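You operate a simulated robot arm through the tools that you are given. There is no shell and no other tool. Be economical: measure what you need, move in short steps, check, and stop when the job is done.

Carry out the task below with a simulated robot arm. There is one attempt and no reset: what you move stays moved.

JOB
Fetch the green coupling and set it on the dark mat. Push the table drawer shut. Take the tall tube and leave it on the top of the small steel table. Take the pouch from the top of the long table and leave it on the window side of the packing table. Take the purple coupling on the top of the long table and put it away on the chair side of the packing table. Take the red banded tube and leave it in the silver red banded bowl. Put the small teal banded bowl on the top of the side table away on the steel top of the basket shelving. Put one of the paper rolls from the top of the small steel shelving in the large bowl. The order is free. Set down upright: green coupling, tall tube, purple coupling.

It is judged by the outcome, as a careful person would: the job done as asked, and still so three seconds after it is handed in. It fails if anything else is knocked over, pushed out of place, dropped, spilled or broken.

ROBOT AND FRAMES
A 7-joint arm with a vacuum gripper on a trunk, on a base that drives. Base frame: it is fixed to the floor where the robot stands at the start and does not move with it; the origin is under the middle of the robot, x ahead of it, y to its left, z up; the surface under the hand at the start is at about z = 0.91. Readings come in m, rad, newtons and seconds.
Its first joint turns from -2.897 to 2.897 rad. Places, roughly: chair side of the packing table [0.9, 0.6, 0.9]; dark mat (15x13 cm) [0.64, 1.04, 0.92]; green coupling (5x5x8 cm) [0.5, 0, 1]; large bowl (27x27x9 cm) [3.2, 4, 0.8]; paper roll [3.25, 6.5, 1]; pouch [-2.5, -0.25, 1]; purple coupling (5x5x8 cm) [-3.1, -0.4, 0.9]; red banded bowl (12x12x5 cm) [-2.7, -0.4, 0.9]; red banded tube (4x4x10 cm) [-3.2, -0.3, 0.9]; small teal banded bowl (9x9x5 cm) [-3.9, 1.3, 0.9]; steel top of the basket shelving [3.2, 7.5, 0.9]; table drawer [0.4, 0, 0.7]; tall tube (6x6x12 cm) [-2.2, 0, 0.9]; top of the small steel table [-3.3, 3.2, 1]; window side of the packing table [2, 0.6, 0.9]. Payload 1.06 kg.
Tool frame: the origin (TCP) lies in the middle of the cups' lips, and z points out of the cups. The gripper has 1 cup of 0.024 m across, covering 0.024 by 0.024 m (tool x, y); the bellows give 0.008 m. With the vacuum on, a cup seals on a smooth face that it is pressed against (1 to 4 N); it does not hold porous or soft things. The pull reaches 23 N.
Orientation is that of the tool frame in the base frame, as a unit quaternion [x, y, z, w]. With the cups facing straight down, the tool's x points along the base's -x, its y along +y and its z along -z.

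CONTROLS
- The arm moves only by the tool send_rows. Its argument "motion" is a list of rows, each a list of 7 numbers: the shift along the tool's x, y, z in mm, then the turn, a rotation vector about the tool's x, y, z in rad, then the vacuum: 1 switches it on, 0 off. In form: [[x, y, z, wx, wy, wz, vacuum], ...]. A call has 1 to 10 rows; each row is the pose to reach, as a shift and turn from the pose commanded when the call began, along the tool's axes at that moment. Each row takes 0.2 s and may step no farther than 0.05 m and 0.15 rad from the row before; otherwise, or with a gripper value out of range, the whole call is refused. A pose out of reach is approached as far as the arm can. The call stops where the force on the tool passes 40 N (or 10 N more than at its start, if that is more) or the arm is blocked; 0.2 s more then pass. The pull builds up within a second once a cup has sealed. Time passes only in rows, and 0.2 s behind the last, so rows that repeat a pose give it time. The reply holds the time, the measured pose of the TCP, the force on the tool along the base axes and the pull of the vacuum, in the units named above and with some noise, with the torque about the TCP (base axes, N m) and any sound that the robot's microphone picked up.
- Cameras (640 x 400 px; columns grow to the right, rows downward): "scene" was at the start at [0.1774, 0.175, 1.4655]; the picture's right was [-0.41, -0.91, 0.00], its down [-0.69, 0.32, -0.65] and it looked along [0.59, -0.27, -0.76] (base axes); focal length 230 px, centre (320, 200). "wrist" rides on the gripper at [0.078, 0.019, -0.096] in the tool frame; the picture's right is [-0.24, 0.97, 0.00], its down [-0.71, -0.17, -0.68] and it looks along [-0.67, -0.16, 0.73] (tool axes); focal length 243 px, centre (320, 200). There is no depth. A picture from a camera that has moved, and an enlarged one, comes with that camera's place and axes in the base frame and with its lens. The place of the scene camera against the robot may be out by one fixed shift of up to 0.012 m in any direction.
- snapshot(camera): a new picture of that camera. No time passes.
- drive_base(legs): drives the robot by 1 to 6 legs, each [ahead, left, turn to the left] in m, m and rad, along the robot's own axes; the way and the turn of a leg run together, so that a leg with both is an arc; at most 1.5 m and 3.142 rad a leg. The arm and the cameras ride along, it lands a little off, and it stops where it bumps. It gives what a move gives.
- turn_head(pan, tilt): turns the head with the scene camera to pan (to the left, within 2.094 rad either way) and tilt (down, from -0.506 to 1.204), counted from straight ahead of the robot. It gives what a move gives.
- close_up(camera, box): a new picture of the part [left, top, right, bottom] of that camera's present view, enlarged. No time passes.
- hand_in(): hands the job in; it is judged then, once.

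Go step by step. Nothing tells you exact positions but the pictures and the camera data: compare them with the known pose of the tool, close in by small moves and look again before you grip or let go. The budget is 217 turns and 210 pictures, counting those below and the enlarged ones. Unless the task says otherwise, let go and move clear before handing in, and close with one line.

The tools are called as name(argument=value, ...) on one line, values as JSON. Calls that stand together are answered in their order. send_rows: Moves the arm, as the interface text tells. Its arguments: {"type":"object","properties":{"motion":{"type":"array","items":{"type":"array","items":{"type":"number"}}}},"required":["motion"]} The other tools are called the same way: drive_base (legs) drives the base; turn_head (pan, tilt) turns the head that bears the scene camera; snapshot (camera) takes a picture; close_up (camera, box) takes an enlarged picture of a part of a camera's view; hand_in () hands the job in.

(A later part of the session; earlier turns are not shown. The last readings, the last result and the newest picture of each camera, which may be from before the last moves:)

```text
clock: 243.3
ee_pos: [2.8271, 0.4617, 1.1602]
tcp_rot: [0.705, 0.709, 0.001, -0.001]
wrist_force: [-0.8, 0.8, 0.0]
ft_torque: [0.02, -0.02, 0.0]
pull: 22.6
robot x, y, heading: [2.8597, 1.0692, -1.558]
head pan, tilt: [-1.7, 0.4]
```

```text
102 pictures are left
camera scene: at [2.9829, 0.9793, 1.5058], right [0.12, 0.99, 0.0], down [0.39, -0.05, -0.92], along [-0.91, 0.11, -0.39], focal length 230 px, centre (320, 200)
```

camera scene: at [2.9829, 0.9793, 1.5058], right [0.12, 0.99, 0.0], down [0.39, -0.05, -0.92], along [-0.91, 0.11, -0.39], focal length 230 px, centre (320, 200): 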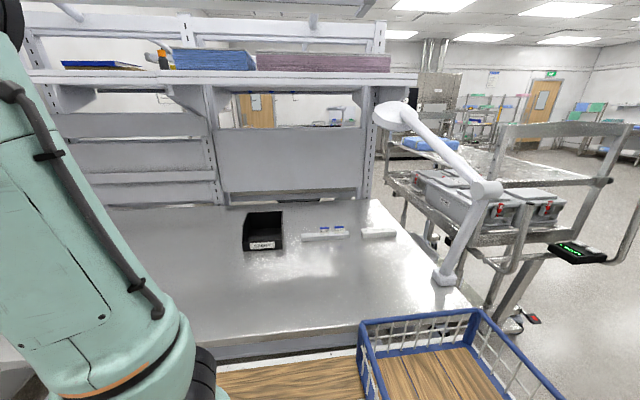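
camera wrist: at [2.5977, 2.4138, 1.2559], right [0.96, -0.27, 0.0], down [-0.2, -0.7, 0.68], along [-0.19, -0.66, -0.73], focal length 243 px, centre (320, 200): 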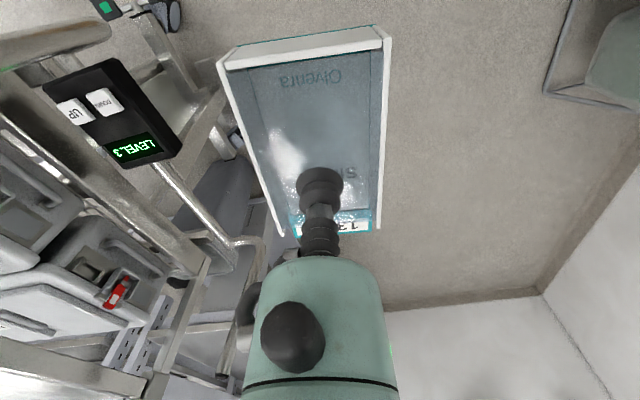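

There's a large free area at about (2.2, 0.55). I'll swing the arm to the right over it.

send_rows(motion=[[5, -43, 0, 0, 0, 0.1, 1], [10, -86, 0, 0, 0, 0.2, 1], [15, -129, 0, 0, 0, 0.3, 1], [20, -172, 0, 0, 0, 0.4, 1], [25, -215, 0, 0, 0, 0.5, 1], [30, -258, 0, 0, 0, 0.6, 1], [35, -301, 0, 0, 0, 0.7, 1], [40, -344, 0, 0, 0, 0.8, 1], [45, -387, 0, 0, 0, 0.9, 1], [50, -430, 0, 0, 0, 1.0, 1]])

snapshot(camera="scene")

snapshot(camera="wrist")

```text
clock: 245.5
ee_pos: [2.3964, 0.5071, 1.16]
tcp_rot: [0.959, 0.284, 0.0, -0.001]
wrist_force: [0.2, 0.1, 0.5]
ft_torque: [0.04, 0.02, 0.02]
pull: 23.2
robot x, y, heading: [2.8566, 1.0734, -1.562]
head pan, tilt: [-1.7, 0.4]
```

```text
101 pictures are left
camera scene: at [2.9834, 0.9796, 1.5058], right [0.12, 0.99, 0.0], down [0.39, -0.05, -0.92], along [-0.91, 0.11, -0.39], focal length 230 px, centre (320, 200)
```

scene: 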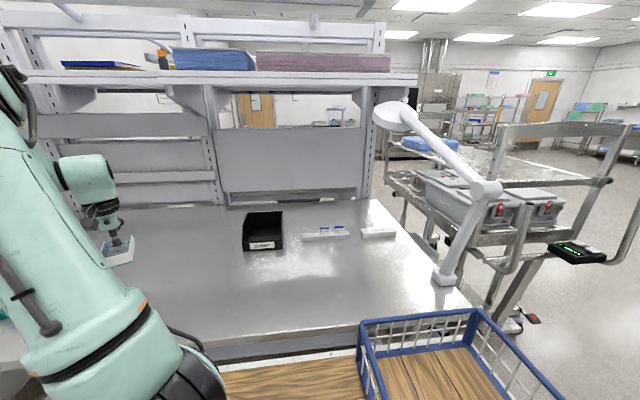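

```text
100 pictures are left
camera wrist: at [2.4738, 0.5344, 1.2569], right [0.33, -0.94, 0.0], down [-0.69, -0.24, 0.68], along [-0.65, -0.23, -0.73], focal length 243 px, centre (320, 200)
```

wrist: 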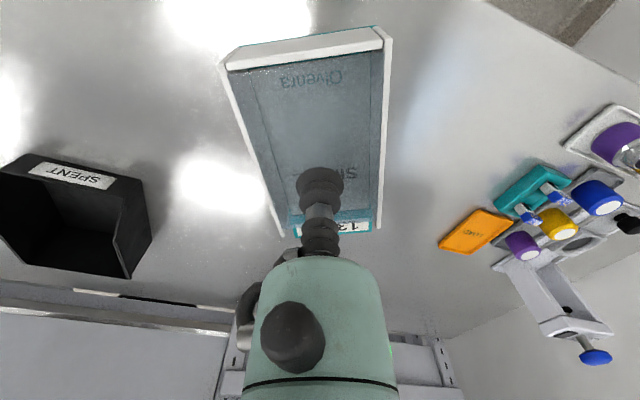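

Below is clear table. I'll move 16 cm further in and lower.

send_rows(motion=[[-30, -28, 0, 0, 0, 0, 1], [-60, -56, 0, 0, 0, 0, 1], [-90, -84, 0, 0, 0, 0, 1], [-118, -112, 20, 0, 0, 0, 1], [-118, -112, 65, 0, 0, 0, 1], [-118, -112, 110, 0, 0, 0, 1], [-118, -112, 150, 0, 0, 0, 1], [-118, -112, 190, 0, 0, 0, 1], [-118, -112, 205, 0, 0, 0, 1], [-118, -112, 205, 0, 0, 0, 1]])

close_up(camera="scene", box=[60, 170, 300, 340])

snapshot(camera="wrist")

```text
clock: 247.7
ee_pos: [2.2373, 0.5402, 0.9531]
tcp_rot: [0.959, 0.284, -0.001, 0.0]
wrist_force: [-0.1, 0.3, 0.9]
ft_torque: [0.01, -0.01, -0.01]
pull: 22.8
robot x, y, heading: [2.8581, 1.0689, -1.556]
head pan, tilt: [-1.7, 0.4]
```

```text
2.35 times, centred on (180, 255) of scene
camera zoom: at [2.9829, 0.9794, 1.5058], right [0.12, 0.99, 0.0], down [0.39, -0.05, -0.92], along [-0.91, 0.11, -0.39], focal length 541 px, centre (649, 71)
```

zoom: 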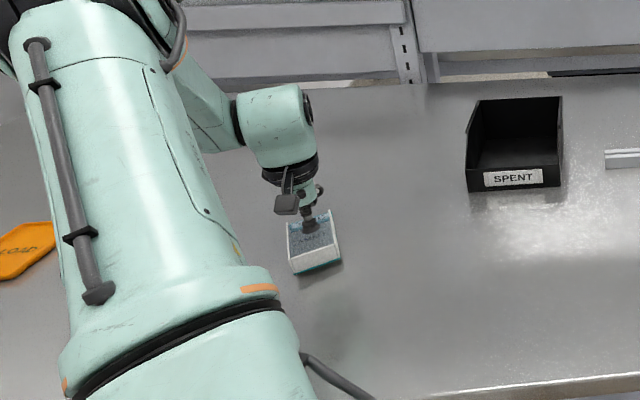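

```text
98 pictures are left
camera wrist: at [2.3133, 0.5661, 1.0497], right [0.33, -0.94, 0.0], down [-0.69, -0.24, 0.68], along [-0.65, -0.23, -0.73], focal length 243 px, centre (320, 200)
```

wrist: 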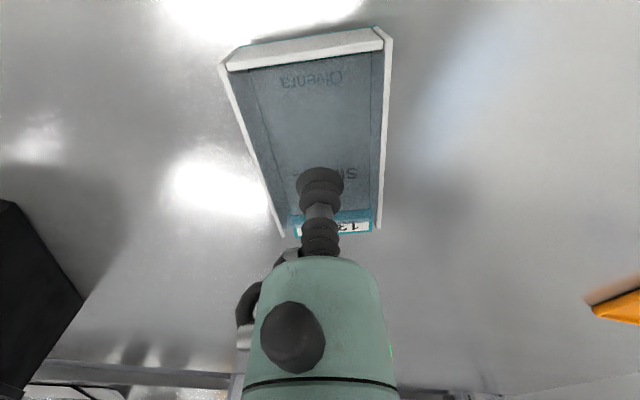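

Clear all round. I'll lower to contact.

send_rows(motion=[[0, 0, 6, 0, 0, 0, 1], [0, 0, 10, 0, 0, 0, 1], [0, 0, 13, 0, 0, 0, 1], [0, 0, 13, 0, 0, 0, 1]])

```text
clock: 248.7
ee_pos: [2.2374, 0.5405, 0.9398]
tcp_rot: [0.959, 0.284, 0.001, -0.001]
wrist_force: [0.3, -1.2, 0.6]
ft_torque: [-0.03, 0.0, -0.02]
pull: 23.2
robot x, y, heading: [2.8561, 1.0652, -1.562]
head pan, tilt: [-1.7, 0.4]
```

send_rows(motion=[[0, 0, 2, 0, 0, 0, 1], [0, 0, 4, 0, 0, 0, 1], [0, 0, 6, 0, 0, 0, 1], [0, 0, 6, 0, 0, 0, 1]])

```text
clock: 249.7
ee_pos: [2.2371, 0.5393, 0.935]
tcp_rot: [0.959, 0.284, 0.0, 0.0]
wrist_force: [-1.4, -0.4, 15.2]
ft_torque: [-0.04, -0.04, -0.02]
pull: 22.9
robot x, y, heading: [2.8592, 1.0701, -1.559]
head pan, tilt: [-1.7, 0.4]
```

Contact. I'll release, rise, and swing the arm back to the front.

send_rows(motion=[[0, 0, -2, 0, 0, 0, 0], [0, 0, -2, 0, 0, 0, 0], [0, 0, -2, 0, 0, 0, 0], [0, 0, -3, 0, 0, 0, 0], [0, 0, -15, 0, 0, 0, 0], [0, 0, -60, 0, 0, 0, 0], [0, 0, -105, 0, 0, 0, 0], [0, 0, -150, 0, 0, 0, 0], [0, 0, -195, 0, 0, 0, 0], [0, 0, -240, 0, 0, 0, 0]])

close_up(camera="scene", box=[60, 170, 300, 340])

send_rows(motion=[[35, 28, 0, 0, 0, -0.1, 0], [70, 54, 0, 0, 0, -0.2, 0], [105, 80, 0, 0, 0, -0.3, 0], [140, 106, 0, 0, 0, -0.4, 0], [175, 132, 0, 0, 0, -0.5, 0], [210, 158, 0, 0, 0, -0.6, 0], [245, 184, 0, 0, 0, -0.7, 0], [280, 210, 0, 0, 0, -0.8, 0], [315, 236, 0, 0, 0, -0.9, 0], [350, 262, 0, 0, 0, -1.0, 0]])

```text
clock: 251.9
ee_pos: [2.2354, 0.5381, 1.1766]
tcp_rot: [0.959, 0.284, 0.001, 0.0]
wrist_force: [-1.6, -0.6, -0.9]
ft_torque: [0.0, 0.0, 0.03]
pull: 0.0
robot x, y, heading: [2.856, 1.066, -1.558]
head pan, tilt: [-1.7, 0.4]
```

```text
2.35 times, centred on (180, 255) of scene
camera zoom: at [2.9826, 0.9791, 1.5059], right [0.12, 0.99, 0.0], down [0.39, -0.05, -0.92], along [-0.91, 0.11, -0.39], focal length 541 px, centre (649, 71)
```

zoom: 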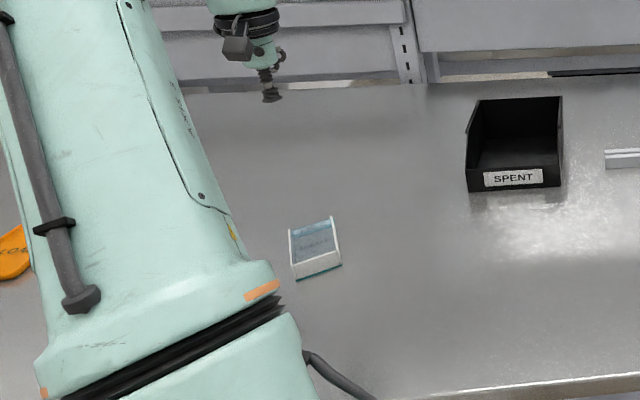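

```text
clock: 254.1
ee_pos: [2.6739, 0.5116, 1.1705]
tcp_rot: [0.705, 0.71, 0.001, -0.001]
wrist_force: [-1.2, 0.2, -0.7]
ft_torque: [-0.01, -0.01, 0.0]
pull: 0.0
robot x, y, heading: [2.8551, 1.0684, -1.563]
head pan, tilt: [-1.7, 0.4]
```

The pouch rests on the window side. I'll tuck the arm higher and closer, then back out of the corridor.

send_rows(motion=[[15, 35, -20, 0, 0, 0, 0], [30, 70, -45, 0, 0, 0, 0], [45, 105, -70, 0, 0, 0, 0], [55, 130, -95, 0, 0, 0, 0], [60, 150, -120, 0, 0, 0, 0]])

drive_base(legs=[[-1.0, 0, 0], [-0.95, 0, 0]])

turn_head(pan=-1.5, tilt=0.5)

snapshot(camera="scene")

```text
clock: 255.3
ee_pos: [2.8216, 0.5723, 1.2923]
tcp_rot: [0.706, 0.709, 0.0, -0.001]
wrist_force: [-0.5, -1.2, -0.2]
ft_torque: [0.04, 0.0, -0.04]
pull: 0.1
robot x, y, heading: [2.8578, 1.0655, -1.562]
head pan, tilt: [-1.7, 0.4]
```

```text
clock: 265.1
ee_pos: [2.7975, 2.5195, 1.2926]
tcp_rot: [0.703, 0.711, 0.0, -0.001]
wrist_force: [0.5, 0.4, 0.9]
ft_torque: [-0.02, 0.0, -0.02]
pull: 0.1
robot x, y, heading: [2.831, 3.0141, -1.553]
head pan, tilt: [-1.7, 0.4]
```

```text
clock: 265.8
ee_pos: [2.7983, 2.5187, 1.2925]
tcp_rot: [0.703, 0.711, 0.001, -0.001]
wrist_force: [-0.9, 0.0, 0.5]
ft_torque: [-0.02, -0.02, 0.03]
pull: 0.0
robot x, y, heading: [2.8291, 3.0152, -1.552]
head pan, tilt: [-1.499, 0.499]
```

```text
96 pictures are left
camera scene: at [2.958, 2.909, 1.4967], right [-0.09, 1.0, 0.0], down [0.48, 0.04, -0.88], along [-0.87, -0.08, -0.48], focal length 230 px, centre (320, 200)
```

scene: 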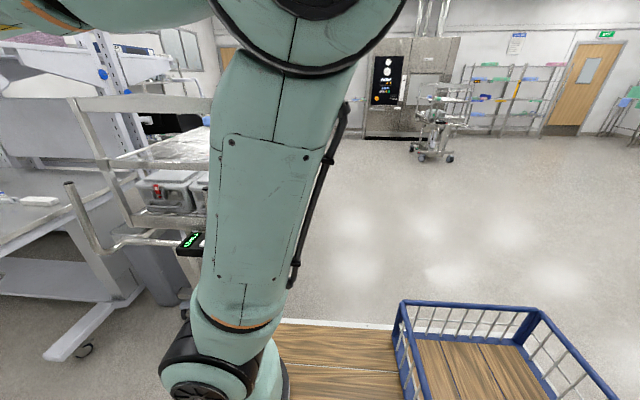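

Clear to turn. I'll turn to face -x and drive back to the long table via the open floor.

drive_base(legs=[[0, 0, -1.59], [1.5, 0, 0], [1.5, 0, 0], [1.2, 0.9, 0], [0.85, 1.05, 0], [0, 0, 1.57]])

turn_head(pan=0.0, tilt=0.8)

snapshot(camera="scene")

```text
clock: 301.3
ee_pos: [-2.4039, 0.8518, 1.2938]
tcp_rot: [0.737, 0.676, 0.001, -0.001]
wrist_force: [-0.3, -0.3, 0.6]
ft_torque: [-0.03, 0.0, 0.03]
pull: 0.1
robot x, y, heading: [-2.324, 1.3421, -1.654]
head pan, tilt: [-1.499, 0.499]
```

```text
clock: 302.9
ee_pos: [-2.4031, 0.8523, 1.2933]
tcp_rot: [0.737, 0.676, 0.001, -0.001]
wrist_force: [-0.7, 0.2, -0.5]
ft_torque: [-0.02, -0.01, 0.01]
pull: 0.0
robot x, y, heading: [-2.3244, 1.3435, -1.652]
head pan, tilt: [0.0, 0.799]
```

```text
95 pictures are left
camera scene: at [-2.1214, 1.1441, 1.4707], right [-1.0, 0.08, 0.0], down [0.06, 0.71, -0.7], along [-0.06, -0.69, -0.72], focal length 230 px, centre (320, 200)
```

scene: 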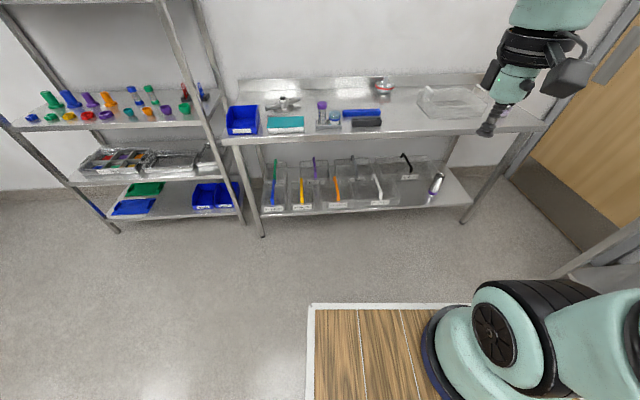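

I'll square up and approach to a working distance for the tall tube.

drive_base(legs=[[0, 0, 0.083], [0.6, 0.08, 0]])

snapshot(camera="scene")

snapshot(camera="wrist")

```text
clock: 306.7
ee_pos: [-2.2741, 0.2636, 1.2914]
tcp_rot: [0.705, 0.709, 0.001, -0.001]
wrist_force: [0.2, -0.2, 1.0]
ft_torque: [0.02, -0.02, -0.01]
pull: 0.0
robot x, y, heading: [-2.2386, 0.7614, -1.558]
head pan, tilt: [0.0, 0.799]
```

```text
94 pictures are left
camera scene: at [-2.02, 0.5788, 1.4707], right [-1.0, -0.01, 0.0], down [-0.01, 0.72, -0.7], along [0.01, -0.7, -0.72], focal length 230 px, centre (320, 200)
```

scene: 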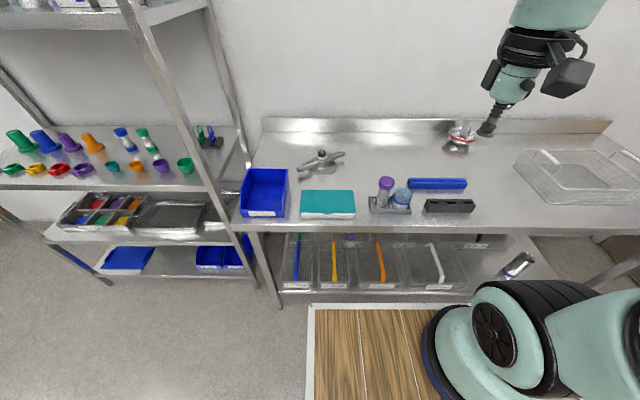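

```text
93 pictures are left
camera wrist: at [-2.2556, 0.3416, 1.3897], right [0.97, -0.23, 0.0], down [-0.17, -0.71, 0.68], along [-0.16, -0.67, -0.73], focal length 243 px, centre (320, 200)
```

wrist: 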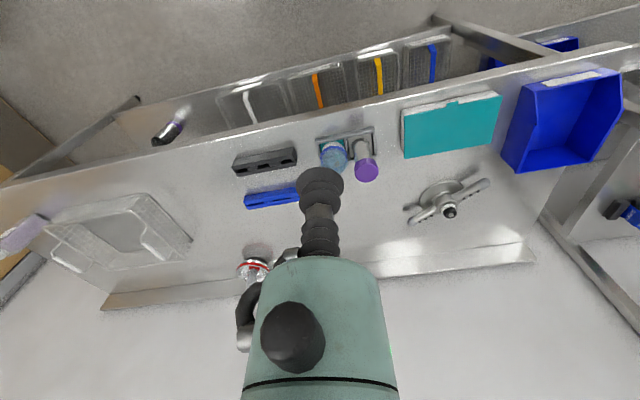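

Cap is at about (-2.233, 0.039). I'll hover above it.

send_rows(motion=[[-40, 8, 20, 0, 0, 0, 0], [-80, 16, 45, 0, 0, 0, 0], [-120, 24, 70, 0, 0, 0, 0], [-160, 32, 95, 0, 0, 0, 0], [-195, 40, 120, 0, 0, 0, 0], [-220, 41, 155, 0, 0, 0, 0], [-222, 41, 195, 0, 0, 0, 0], [-222, 41, 195, 0, 0, 0, 0]])

close_up(camera="wrist", box=[220, 40, 420, 200])

close_up(camera="scene", box=[340, 130, 460, 220])

```text
clock: 308.5
ee_pos: [-2.232, 0.0416, 1.0997]
tcp_rot: [0.705, 0.709, 0.0, 0.0]
wrist_force: [0.5, 0.2, -0.3]
ft_torque: [0.0, 0.01, 0.02]
pull: 0.1
robot x, y, heading: [-2.239, 0.7577, -1.565]
head pan, tilt: [0.0, 0.799]
```

```text
2.50 times, centred on (320, 120) of wrist
camera zoom: at [-2.2135, 0.12, 1.1959], right [0.97, -0.23, 0.0], down [-0.17, -0.71, 0.68], along [-0.16, -0.67, -0.73], focal length 606 px, centre (320, 400)
```

zoom: 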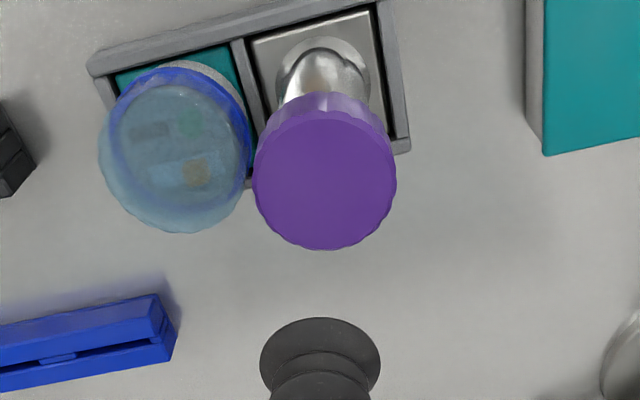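

```text
4.44 times, centred on (400, 175) of scene
camera zoom: at [-2.02, 0.579, 1.4707], right [-1.0, -0.01, 0.0], down [-0.01, 0.72, -0.7], along [0.01, -0.7, -0.72], focal length 1021 px, centre (-36, 311)
```

zoom: 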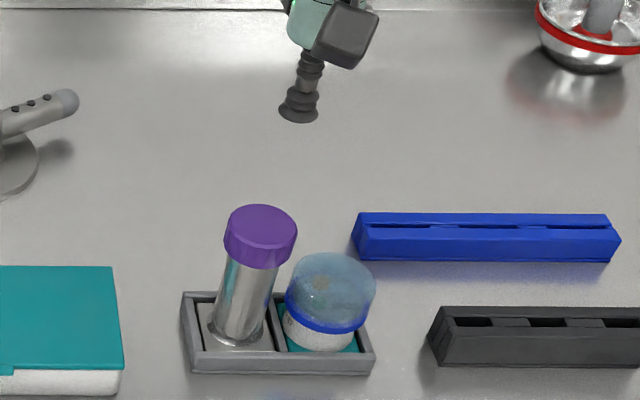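

Cap top is at about (-2.232, 0.035, 0.995). I'll descend to just above and check.

send_rows(motion=[[-6, 0, 40, 0, 0, 0, 0], [-6, 0, 75, 0, 0, 0, 0], [-6, 0, 88, 0, 0, 0, 0], [-6, 0, 88, 0, 0, 0, 0]])

close_up(camera="wrist", box=[220, 60, 420, 220])

close_up(camera="scene", box=[340, 130, 440, 220])

```text
clock: 309.5
ee_pos: [-2.2317, 0.0347, 1.009]
tcp_rot: [0.705, 0.709, 0.001, -0.001]
wrist_force: [-1.1, 0.1, 0.2]
ft_torque: [0.01, 0.0, -0.01]
pull: 0.2
robot x, y, heading: [-2.2348, 0.7599, -1.562]
head pan, tilt: [0.0, 0.799]
```

```text
2.50 times, centred on (320, 140) of wrist
camera zoom: at [-2.2135, 0.1131, 1.1053], right [0.97, -0.23, 0.0], down [-0.17, -0.71, 0.68], along [-0.16, -0.67, -0.73], focal length 606 px, centre (320, 350)
```

zoom: 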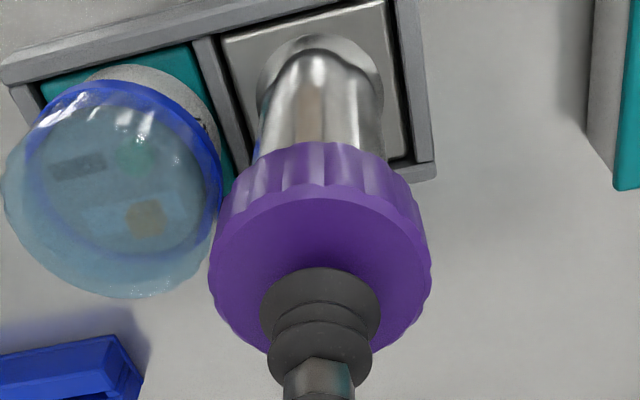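

```text
4.44 times, centred on (390, 175) of scene
camera zoom: at [-2.02, 0.5789, 1.4707], right [-1.0, -0.01, 0.0], down [-0.01, 0.72, -0.7], along [0.01, -0.7, -0.72], focal length 1021 px, centre (9, 311)
```

zoom: 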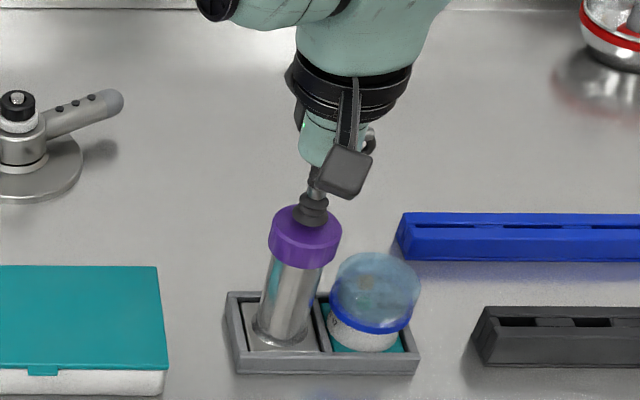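

Close and centred. I'll press with the vacuum.

send_rows(motion=[[0, 0, 4, 0, 0, 0, 1], [0, 0, 8, 0, 0, 0, 1], [0, 0, 11, 0, 0, 0, 1], [0, 0, 13, 0, 0, 0, 1], [0, 0, 13, 0, 0, 0, 1]])

```text
clock: 310.7
ee_pos: [-2.2315, 0.0366, 0.9962]
tcp_rot: [0.705, 0.709, 0.0, 0.0]
wrist_force: [2.5, -5.1, 15.5]
ft_torque: [-0.09, 0.01, -0.01]
pull: 23.5
robot x, y, heading: [-2.2376, 0.7606, -1.554]
head pan, tilt: [0.0, 0.799]
```

Sealed. I'll lift straight up and check that the holder stays.

send_rows(motion=[[0, 0, -8, 0, 0, 0, 1], [0, 0, -30, 0, 0, 0, 1], [0, 0, -70, 0, 0, 0, 1], [0, 0, -115, 0, 0, 0, 1], [0, 0, -160, 0, 0, 0, 1], [0, 0, -200, 0, 0, 0, 1], [0, 0, -200, 0, 0, 0, 1]])

snapshot(camera="wrist")

snapshot(camera="scene")

```text
clock: 312.3
ee_pos: [-2.2273, 0.0349, 1.1966]
tcp_rot: [0.706, 0.709, 0.0, -0.001]
wrist_force: [0.4, 0.4, -2.9]
ft_torque: [-0.01, -0.01, -0.01]
pull: 22.5
robot x, y, heading: [-2.2395, 0.7604, -1.557]
head pan, tilt: [0.0, 0.799]
```

```text
88 pictures are left
camera wrist: at [-2.2092, 0.1133, 1.2937], right [0.97, -0.23, 0.0], down [-0.17, -0.71, 0.68], along [-0.16, -0.67, -0.73], focal length 243 px, centre (320, 200)
```

wrist: 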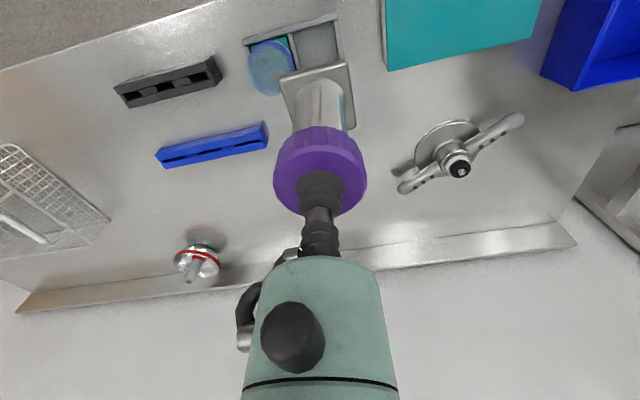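

```text
87 pictures are left
camera scene: at [-2.02, 0.5787, 1.4707], right [-1.0, -0.01, 0.0], down [-0.01, 0.72, -0.7], along [0.01, -0.7, -0.72], focal length 230 px, centre (320, 200)
```

scene: 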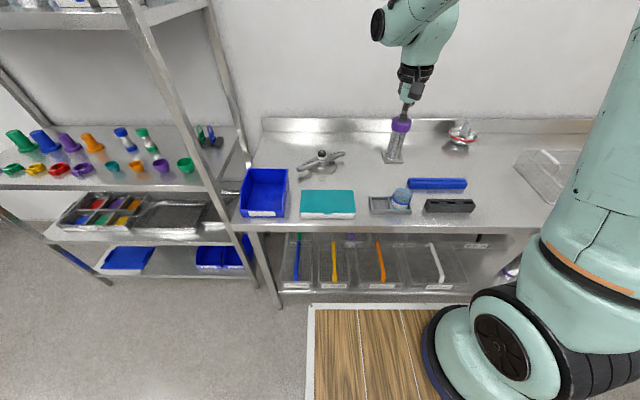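

The tube, with its square foot, is free and the holder stayed. I'll retract, back off, turn to face -x and look for the small steel table near (-3.3, 3.2).

send_rows(motion=[[40, 0, 0, 0, 0, 0, 1], [80, 0, 0, 0, 0, 0, 1], [120, 0, 0, 0, 0, 0, 1], [160, 0, 0, 0, 0, 0, 1], [190, 0, 0, 0, 0, 0, 1]])

drive_base(legs=[[-0.7, 0, 0], [0, 0, -1.58], [0, -1.3, 0]])

turn_head(pan=0.0, tilt=0.45)

snapshot(camera="scene")

turn_head(pan=-0.7, tilt=0.45)

snapshot(camera="scene")

```text
clock: 313.5
ee_pos: [-2.2308, 0.2257, 1.1959]
tcp_rot: [0.706, 0.708, 0.001, 0.0]
wrist_force: [-0.9, -1.0, -3.6]
ft_torque: [0.03, 0.03, 0.01]
pull: 23.3
robot x, y, heading: [-2.2356, 0.7571, -1.558]
head pan, tilt: [0.0, 0.799]
```

```text
clock: 327.2
ee_pos: [-2.7469, 2.7481, 1.1962]
tcp_rot: [1.0, -0.016, 0.001, 0.0]
wrist_force: [0.5, -0.5, -2.9]
ft_torque: [0.01, 0.0, 0.03]
pull: 23.3
robot x, y, heading: [-2.2118, 2.7383, 3.113]
head pan, tilt: [0.0, 0.799]
```

```text
clock: 328.0
ee_pos: [-2.7466, 2.7472, 1.1968]
tcp_rot: [1.0, -0.016, 0.001, 0.0]
wrist_force: [-0.3, -0.5, -3.0]
ft_torque: [0.0, -0.03, 0.02]
pull: 22.6
robot x, y, heading: [-2.2109, 2.7309, 3.113]
head pan, tilt: [0.0, 0.45]
```

```text
86 pictures are left
camera scene: at [-2.4027, 2.5275, 1.5011], right [0.03, 1.0, 0.0], down [0.44, -0.01, -0.9], along [-0.9, 0.02, -0.44], focal length 230 px, centre (320, 200)
```

scene: 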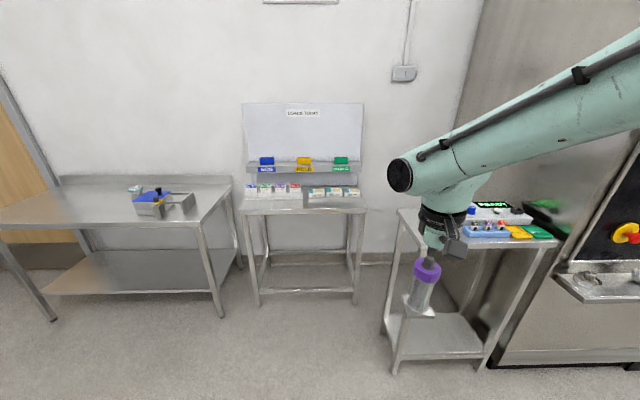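

```text
clock: 329.1
ee_pos: [-2.7471, 2.7476, 1.1974]
tcp_rot: [1.0, -0.016, 0.001, 0.001]
wrist_force: [0.0, -0.3, -3.3]
ft_torque: [0.02, -0.01, -0.01]
pull: 22.4
robot x, y, heading: [-2.2111, 2.734, 3.115]
head pan, tilt: [-0.7, 0.45]
```

```text
85 pictures are left
camera scene: at [-2.3796, 2.5861, 1.5012], right [0.66, 0.75, 0.0], down [0.33, -0.29, -0.9], along [-0.67, 0.6, -0.44], focal length 230 px, centre (320, 200)
```

scene: 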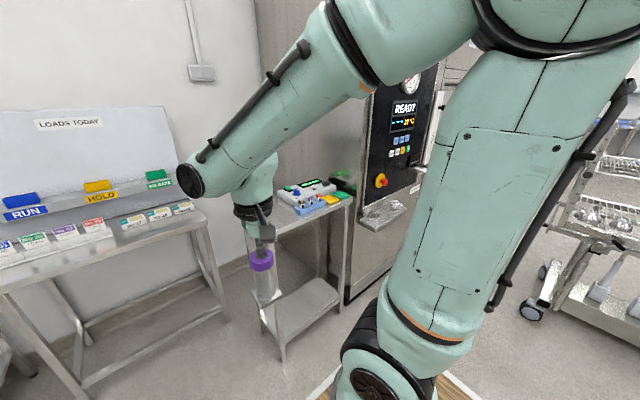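

The small steel table is the one beside the autoclave, with trays on it. I'll strafe in front of it and look from above.

drive_base(legs=[[0, -0.35, 0.028]])

turn_head(pan=-0.2, tilt=0.55)

snapshot(camera="scene")

snapshot(camera="wrist")

```text
clock: 331.4
ee_pos: [-2.7422, 3.0858, 1.1975]
tcp_rot: [1.0, -0.001, 0.001, -0.001]
wrist_force: [-0.3, -0.7, -3.1]
ft_torque: [0.0, 0.02, 0.0]
pull: 23.2
robot x, y, heading: [-2.2122, 3.0906, -3.141]
head pan, tilt: [-0.7, 0.45]
```

```text
clock: 332.3
ee_pos: [-2.7421, 3.0857, 1.1952]
tcp_rot: [1.0, -0.001, 0.001, 0.0]
wrist_force: [-0.7, -0.7, -2.4]
ft_torque: [0.04, 0.0, 0.01]
pull: 22.7
robot x, y, heading: [-2.2082, 3.0917, -3.132]
head pan, tilt: [-0.201, 0.55]
```

```text
84 pictures are left
camera scene: at [-2.3887, 2.8944, 1.4921], right [0.2, 0.98, 0.0], down [0.51, -0.1, -0.85], along [-0.84, 0.17, -0.52], focal length 230 px, centre (320, 200)
```

scene: 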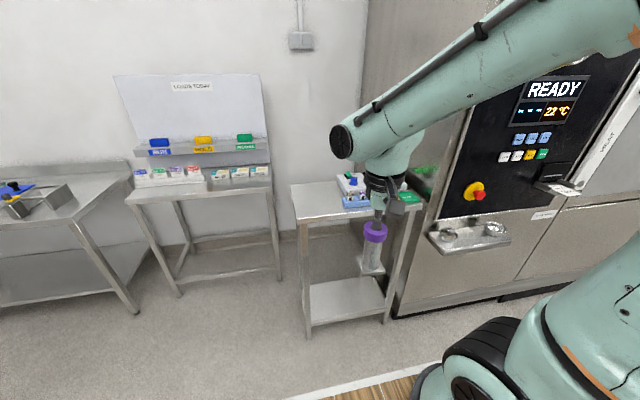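

```text
83 pictures are left
camera wrist: at [-2.6647, 3.0675, 1.2938], right [-0.24, -0.97, 0.0], down [-0.71, 0.17, 0.68], along [-0.66, 0.16, -0.73], focal length 243 px, centre (320, 200)
```

wrist: 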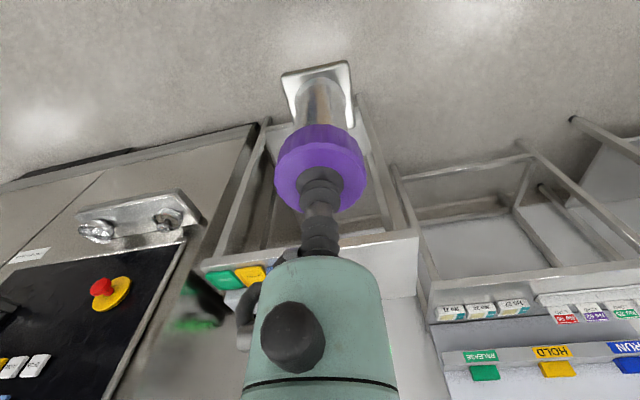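

The table spans about x -3.43…-3.10, y 2.96–3.50, and its left strip looks free. I'll drive 0.2 closer, then move the hand over that strip to look.

drive_base(legs=[[0.2, 0, 0]])

send_rows(motion=[[-40, 5, -10, 0, 0, 0, 1], [-80, 10, -20, 0, 0, 0, 1], [-120, 20, -20, 0, 0, 0, 1], [-160, 30, -20, 0, 0, 0, 1], [-200, 35, -20, 0, 0, 0, 1], [-200, 35, -20, 0, 0, 0, 1]])

snapshot(camera="wrist")

snapshot(camera="scene")

```text
clock: 333.9
ee_pos: [-2.9414, 3.0835, 1.1972]
tcp_rot: [1.0, 0.001, 0.001, 0.0]
wrist_force: [-0.2, 0.2, -3.4]
ft_torque: [-0.02, 0.0, 0.0]
pull: 22.7
robot x, y, heading: [-2.4069, 3.0869, -3.134]
head pan, tilt: [-0.201, 0.55]
```

```text
clock: 335.3
ee_pos: [-3.1428, 3.0437, 1.2171]
tcp_rot: [1.0, 0.002, 0.001, 0.001]
wrist_force: [-0.1, 0.1, -3.4]
ft_torque: [-0.01, -0.01, -0.03]
pull: 23.2
robot x, y, heading: [-2.4071, 3.0879, -3.135]
head pan, tilt: [-0.201, 0.55]
```

```text
82 pictures are left
camera wrist: at [-3.0655, 3.0269, 1.3153], right [-0.23, -0.97, 0.0], down [-0.71, 0.17, 0.68], along [-0.67, 0.16, -0.73], focal length 243 px, centre (320, 200)
```

wrist: 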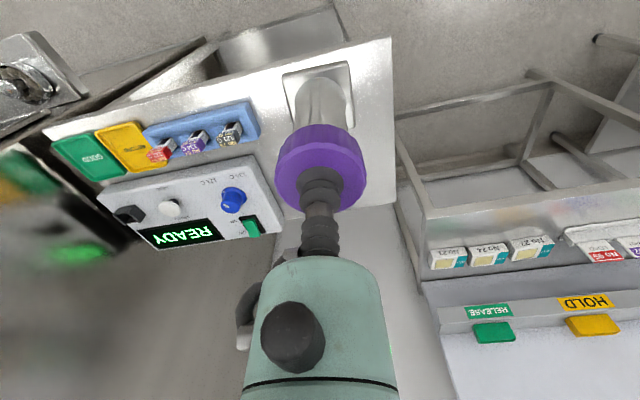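

```text
81 pictures are left
camera scene: at [-2.5864, 2.8923, 1.4921], right [0.19, 0.98, 0.0], down [0.51, -0.1, -0.85], along [-0.84, 0.16, -0.52], focal length 230 px, centre (320, 200)
```

scene: 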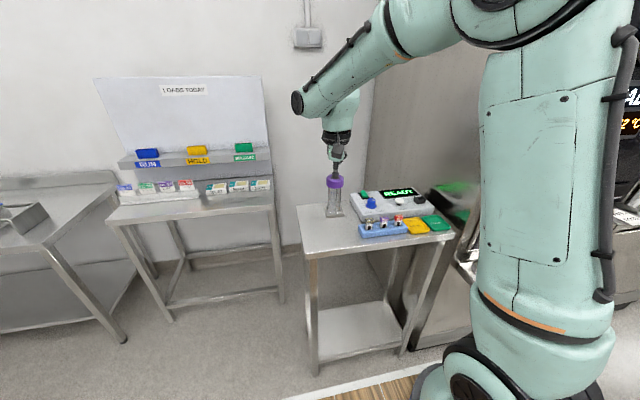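

A free strip runs y 2.95–3.165 on the left of the table. I'll move to (-3.28, 3.055) and descend partway.

send_rows(motion=[[-45, -4, 0, 0, 0, 0, 1], [-90, -8, 0, 0, 0, 0, 1], [-135, -11, 0, 0, 0, 0, 1], [-135, -11, 40, 0, 0, 0, 1], [-135, -11, 80, 0, 0, 0, 1], [-135, -11, 115, 0, 0, 0, 1], [-135, -11, 115, 0, 0, 0, 1]])

snapshot(camera="wrist")

close_up(camera="scene", box=[280, 130, 460, 260])

```text
clock: 336.9
ee_pos: [-3.275, 3.0591, 1.1021]
tcp_rot: [1.0, 0.002, 0.001, 0.0]
wrist_force: [-0.1, -1.1, -3.4]
ft_torque: [0.01, -0.01, 0.0]
pull: 23.4
robot x, y, heading: [-2.4036, 3.0899, -3.131]
head pan, tilt: [-0.201, 0.55]
```

```text
80 pictures are left
camera wrist: at [-3.1974, 3.0411, 1.1995], right [-0.23, -0.97, 0.0], down [-0.71, 0.17, 0.68], along [-0.67, 0.16, -0.73], focal length 243 px, centre (320, 200)
```

wrist: 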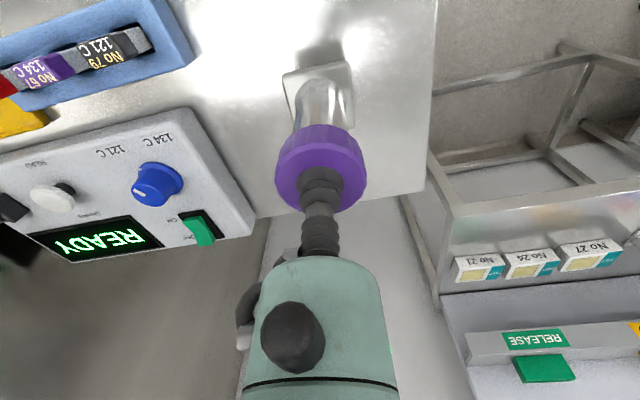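

```text
3.08 times, centred on (370, 195) of scene
camera zoom: at [-2.5865, 2.8923, 1.4921], right [0.19, 0.98, 0.0], down [0.51, -0.1, -0.85], along [-0.84, 0.16, -0.52], focal length 707 px, centre (166, 215)
```

zoom: 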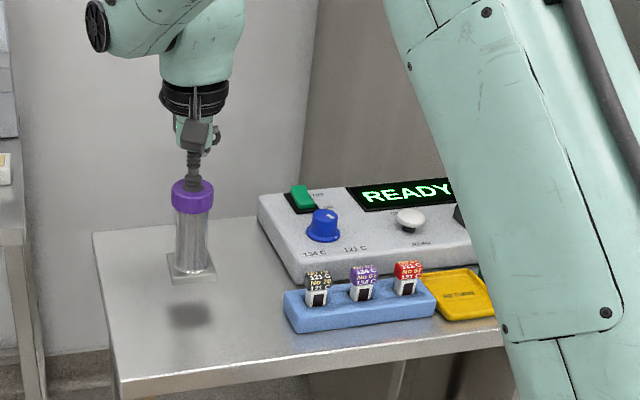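

Clear spot. I'll descend gradually to find the surface.

send_rows(motion=[[0, 0, 10, 0, 0, 0, 1], [0, 0, 20, 0, 0, 0, 1], [0, 0, 28, 0, 0, 0, 1], [0, 0, 35, 0, 0, 0, 1], [0, 0, 35, 0, 0, 0, 1]])

close_up(camera="scene", box=[290, 150, 370, 230])

```text
clock: 338.1
ee_pos: [-3.2742, 3.0571, 1.0675]
tcp_rot: [1.0, 0.002, 0.0, 0.0]
wrist_force: [-0.4, -0.2, 1.0]
ft_torque: [-0.01, -0.04, 0.0]
pull: 22.9
robot x, y, heading: [-2.4078, 3.0867, -3.133]
head pan, tilt: [-0.201, 0.55]
```

```text
5.00 times, centred on (330, 190) of scene
camera zoom: at [-2.5865, 2.8923, 1.4921], right [0.19, 0.98, 0.0], down [0.51, -0.1, -0.85], along [-0.84, 0.16, -0.52], focal length 1149 px, centre (270, 250)
```

zoom: 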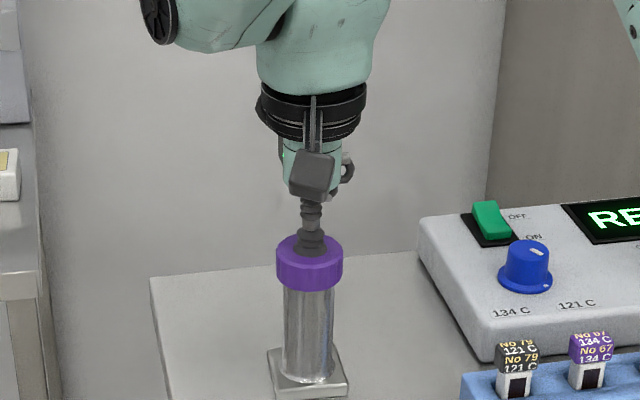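

It's beginning to touch (the force changed by about 4 N). I'll go two more millimetres and then release.

send_rows(motion=[[0, 0, 1, 0, 0, 0, 1], [0, 0, 2, 0, 0, 0, 1], [0, 0, 2, 0, 0, 0, 1]])

```text
clock: 338.9
ee_pos: [-3.2753, 3.0585, 1.0656]
tcp_rot: [1.0, 0.002, 0.0, 0.0]
wrist_force: [3.9, 1.4, 11.9]
ft_torque: [0.0, -0.06, -0.03]
pull: 23.2
robot x, y, heading: [-2.4042, 3.0878, -3.129]
head pan, tilt: [-0.201, 0.55]
```

send_rows(motion=[[0, 0, -1.5, 0, 0, 0, 0], [0, 0, -1.5, 0, 0, 0, 0], [0, 0, -1.5, 0, 0, 0, 0], [0, 0, -2, 0, 0, 0, 0], [0, 0, -10, 0, 0, 0, 0], [0, 0, -40, 0, 0, 0, 0], [0, 0, -85, 0, 0, 0, 0], [0, 0, -130, 0, 0, 0, 0], [30, 0, -160, 0, 0, 0, 0], [75, 0, -170, 0, 0, 0, 0]])

close_up(camera="scene", box=[280, 110, 460, 260])

```text
clock: 341.1
ee_pos: [-3.2006, 3.0573, 1.2379]
tcp_rot: [1.0, 0.002, 0.002, 0.001]
wrist_force: [-0.4, -0.2, -0.5]
ft_torque: [0.01, -0.02, 0.0]
pull: 0.1
robot x, y, heading: [-2.4072, 3.0905, -3.131]
head pan, tilt: [-0.201, 0.55]
```

```text
2.67 times, centred on (370, 185) of scene
camera zoom: at [-2.5873, 2.8922, 1.492], right [0.19, 0.98, 0.0], down [0.51, -0.1, -0.85], along [-0.84, 0.16, -0.52], focal length 613 px, centre (187, 240)
```

zoom: 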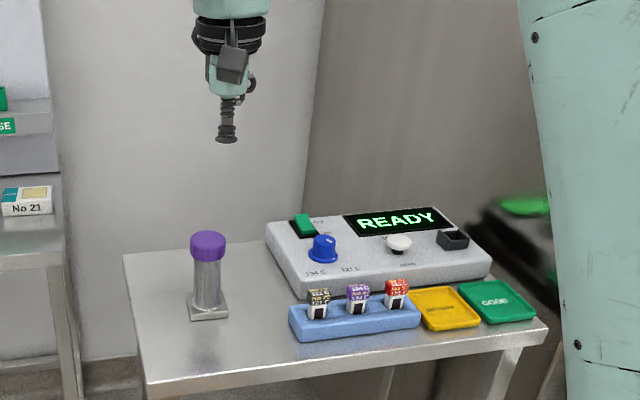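

The tall tube stands upright. Next is the teal banded bowl on the side table to my left; I'll retract and strafe over there.

send_rows(motion=[[45, 0, 0, 0, 0, 0, 0], [90, 0, 0, 0, 0, 0, 0], [135, 0, 0, 0, 0, 0, 0], [180, 0, 0, 0, 0, 0, 0], [225, 0, 0, 0, 0, 0, 0], [250, 0, 0, 0, 0, 0, 0]])

drive_base(legs=[[0, 1.4, -0.01], [0.3, 0.4, 0]])

turn_head(pan=0.0, tilt=0.65)

snapshot(camera="scene")

```text
clock: 342.5
ee_pos: [-2.9513, 3.0588, 1.2339]
tcp_rot: [1.0, 0.001, 0.001, 0.0]
wrist_force: [-0.6, 0.5, 0.5]
ft_torque: [-0.01, -0.02, -0.01]
pull: 0.0
robot x, y, heading: [-2.4077, 3.087, -3.135]
head pan, tilt: [-0.201, 0.55]
```

```text
clock: 352.0
ee_pos: [-3.2434, 1.2816, 1.2347]
tcp_rot: [1.0, -0.007, 0.001, 0.0]
wrist_force: [-0.1, -0.2, -0.7]
ft_torque: [-0.03, -0.05, 0.01]
pull: 0.0
robot x, y, heading: [-2.6987, 1.3059, 3.13]
head pan, tilt: [-0.201, 0.55]
```

```text
clock: 352.7
ee_pos: [-3.2451, 1.2817, 1.2341]
tcp_rot: [1.0, -0.007, 0.001, 0.0]
wrist_force: [0.2, 0.1, 0.9]
ft_torque: [0.02, 0.0, -0.01]
pull: 0.0
robot x, y, heading: [-2.6982, 1.3031, 3.135]
head pan, tilt: [0.0, 0.649]
```

```text
76 pictures are left
camera scene: at [-2.8807, 1.0931, 1.4834], right [0.01, 1.0, 0.0], down [0.6, -0.01, -0.8], along [-0.8, 0.01, -0.6], focal length 230 px, centre (320, 200)
```

scene: 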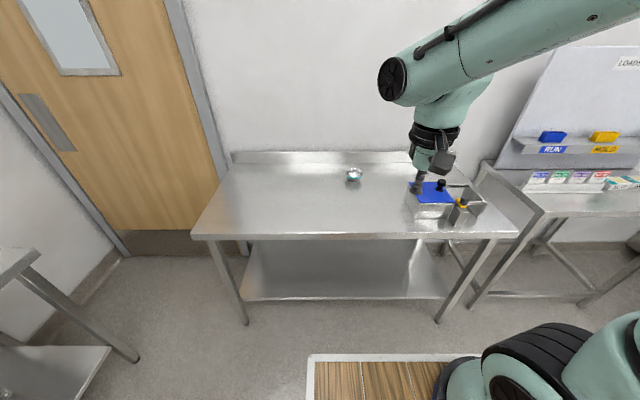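

Bowl is at about (-3.84, 1.26). I'll drive closer and hover over it.

drive_base(legs=[[0.27, 0, 0]])

send_rows(motion=[[-40, 3, 10, 0, 0, 0, 0], [-80, 6, 20, 0, 0, 0, 0], [-120, 9, 30, 0, 0, 0, 0], [-160, 12, 50, 0, 0, 0, 0], [-200, 15, 70, 0, 0, 0, 0], [-240, 15, 90, 0, 0, 0, 0], [-280, 15, 110, 0, 0, 0, 0], [-280, 15, 110, 0, 0, 0, 0]])

snapshot(camera="wrist")

snapshot(camera="scene")

```text
clock: 354.6
ee_pos: [-3.5137, 1.2856, 1.2344]
tcp_rot: [1.0, -0.009, 0.001, 0.0]
wrist_force: [1.0, -0.5, 0.8]
ft_torque: [0.01, 0.01, -0.01]
pull: 0.1
robot x, y, heading: [-2.9693, 1.3045, 3.13]
head pan, tilt: [0.0, 0.649]
```

```text
clock: 356.4
ee_pos: [-3.7945, 1.2746, 1.126]
tcp_rot: [1.0, -0.008, 0.0, 0.0]
wrist_force: [0.1, 0.2, 0.4]
ft_torque: [0.0, 0.03, 0.02]
pull: 0.1
robot x, y, heading: [-2.9652, 1.3083, 3.13]
head pan, tilt: [0.0, 0.649]
```

```text
75 pictures are left
camera wrist: at [-3.7163, 1.255, 1.2231], right [-0.25, -0.97, 0.0], down [-0.71, 0.18, 0.68], along [-0.66, 0.17, -0.73], focal length 243 px, centre (320, 200)
```

wrist: 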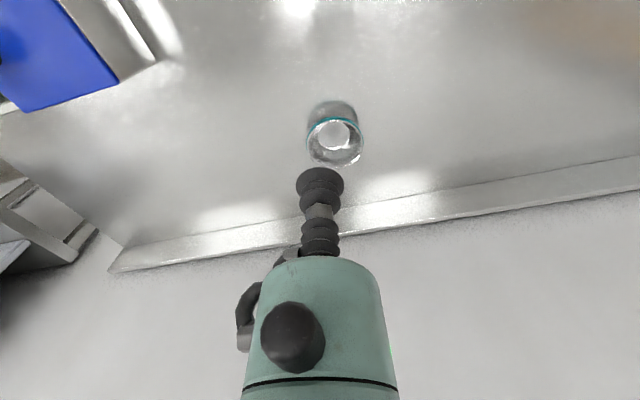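

```text
74 pictures are left
camera scene: at [-3.1506, 1.0968, 1.4833], right [0.01, 1.0, 0.0], down [0.6, -0.01, -0.8], along [-0.8, 0.01, -0.6], focal length 230 px, centre (320, 200)
```

scene: 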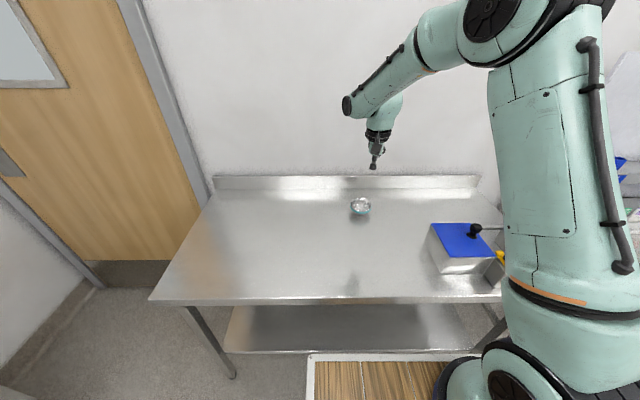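

close_up(camera="wrist", box=[290, 90, 380, 180])

send_rows(motion=[[-45, 0, 10, 0, 0, 0, 0], [-92, -2, 20, 0, 0, 0, 0], [-98, -2, 60, 0, 0, 0, 0], [-98, -2, 100, 0, 0, 0, 0], [-98, -2, 130, 0, 0, 0, 0], [-98, -2, 130, 0, 0, 0, 0]])

close_up(camera="wrist", box=[230, 20, 410, 200])

close_up(camera="scene", box=[310, 150, 410, 230])

```text
4.44 times, centred on (335, 135) of wrist
camera zoom: at [-3.7163, 1.255, 1.2231], right [-0.25, -0.97, 0.0], down [-0.71, 0.18, 0.68], along [-0.66, 0.17, -0.73], focal length 1078 px, centre (253, 489)
```

zoom: 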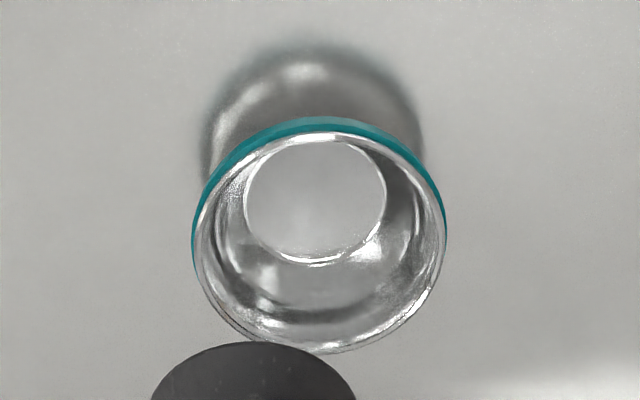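

```text
clock: 357.8
ee_pos: [-3.8935, 1.2787, 0.9931]
tcp_rot: [1.0, -0.009, 0.001, 0.0]
wrist_force: [0.6, 0.1, 0.2]
ft_torque: [-0.02, 0.0, 0.0]
pull: 0.0
robot x, y, heading: [-2.9716, 1.3051, 3.128]
head pan, tilt: [0.0, 0.649]
```

```text
2.22 times, centred on (320, 110) of wrist
camera zoom: at [-3.8165, 1.2596, 1.0919], right [-0.25, -0.97, 0.0], down [-0.71, 0.18, 0.68], along [-0.66, 0.17, -0.73], focal length 539 px, centre (320, 400)
```

zoom: 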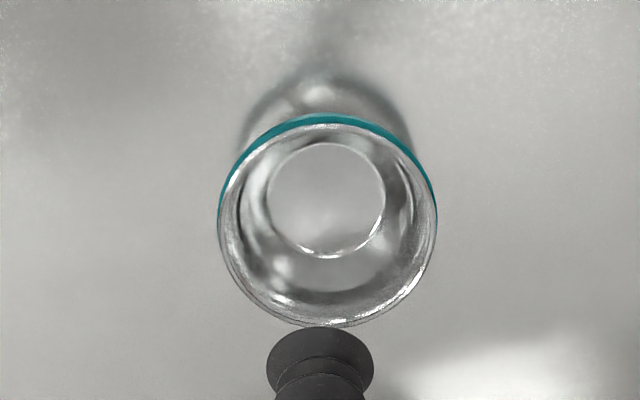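

```text
5.00 times, centred on (360, 190) of scene
camera zoom: at [-3.1507, 1.0968, 1.4833], right [0.01, 1.0, 0.0], down [0.6, -0.01, -0.8], along [-0.8, 0.01, -0.6], focal length 1149 px, centre (120, 250)
```

zoom: 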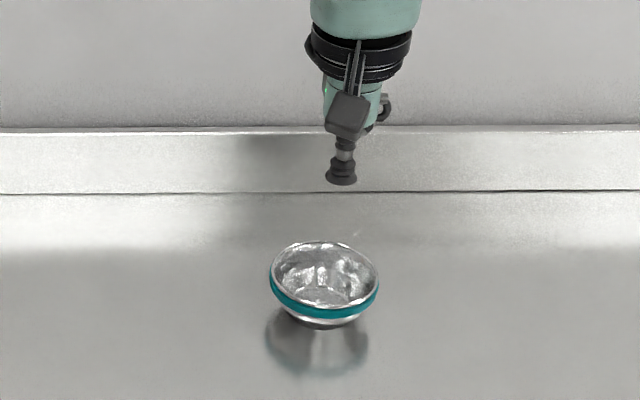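

The inner flat is about 4–5 cm wide. I'll descend partway with a correction toward -x and recheck.

send_rows(motion=[[-14, -1, 25, 0, 0, 0, 0], [-14, -1, 50, 0, 0, 0, 0], [-14, -1, 50, 0, 0, 0, 0]])

close_up(camera="wrist", box=[230, 20, 410, 200])

close_up(camera="scene", box=[310, 150, 410, 230])

```text
clock: 358.6
ee_pos: [-3.9054, 1.2805, 0.9436]
tcp_rot: [1.0, -0.009, 0.0, 0.0]
wrist_force: [0.0, 0.1, 0.2]
ft_torque: [0.02, 0.0, 0.0]
pull: 0.1
robot x, y, heading: [-2.9646, 1.305, 3.135]
head pan, tilt: [0.0, 0.649]
```

```text
2.22 times, centred on (320, 110) of wrist
camera zoom: at [-3.8275, 1.2602, 1.0411], right [-0.25, -0.97, 0.0], down [-0.71, 0.18, 0.68], along [-0.66, 0.17, -0.73], focal length 539 px, centre (320, 400)
```

zoom: 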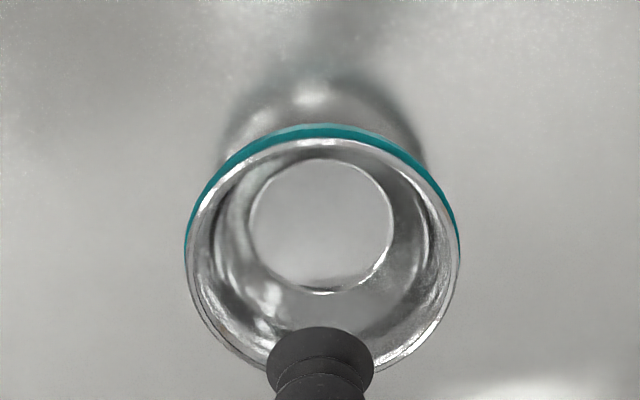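

```text
5.00 times, centred on (360, 190) of scene
camera zoom: at [-3.1507, 1.0968, 1.4833], right [0.01, 1.0, 0.0], down [0.6, -0.01, -0.8], along [-0.8, 0.01, -0.6], focal length 1149 px, centre (120, 250)
```

zoom: 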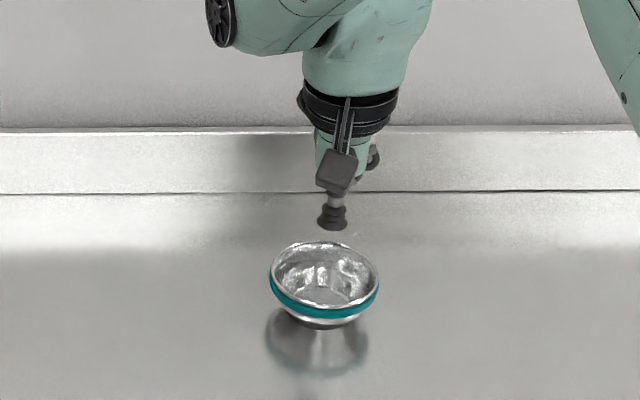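

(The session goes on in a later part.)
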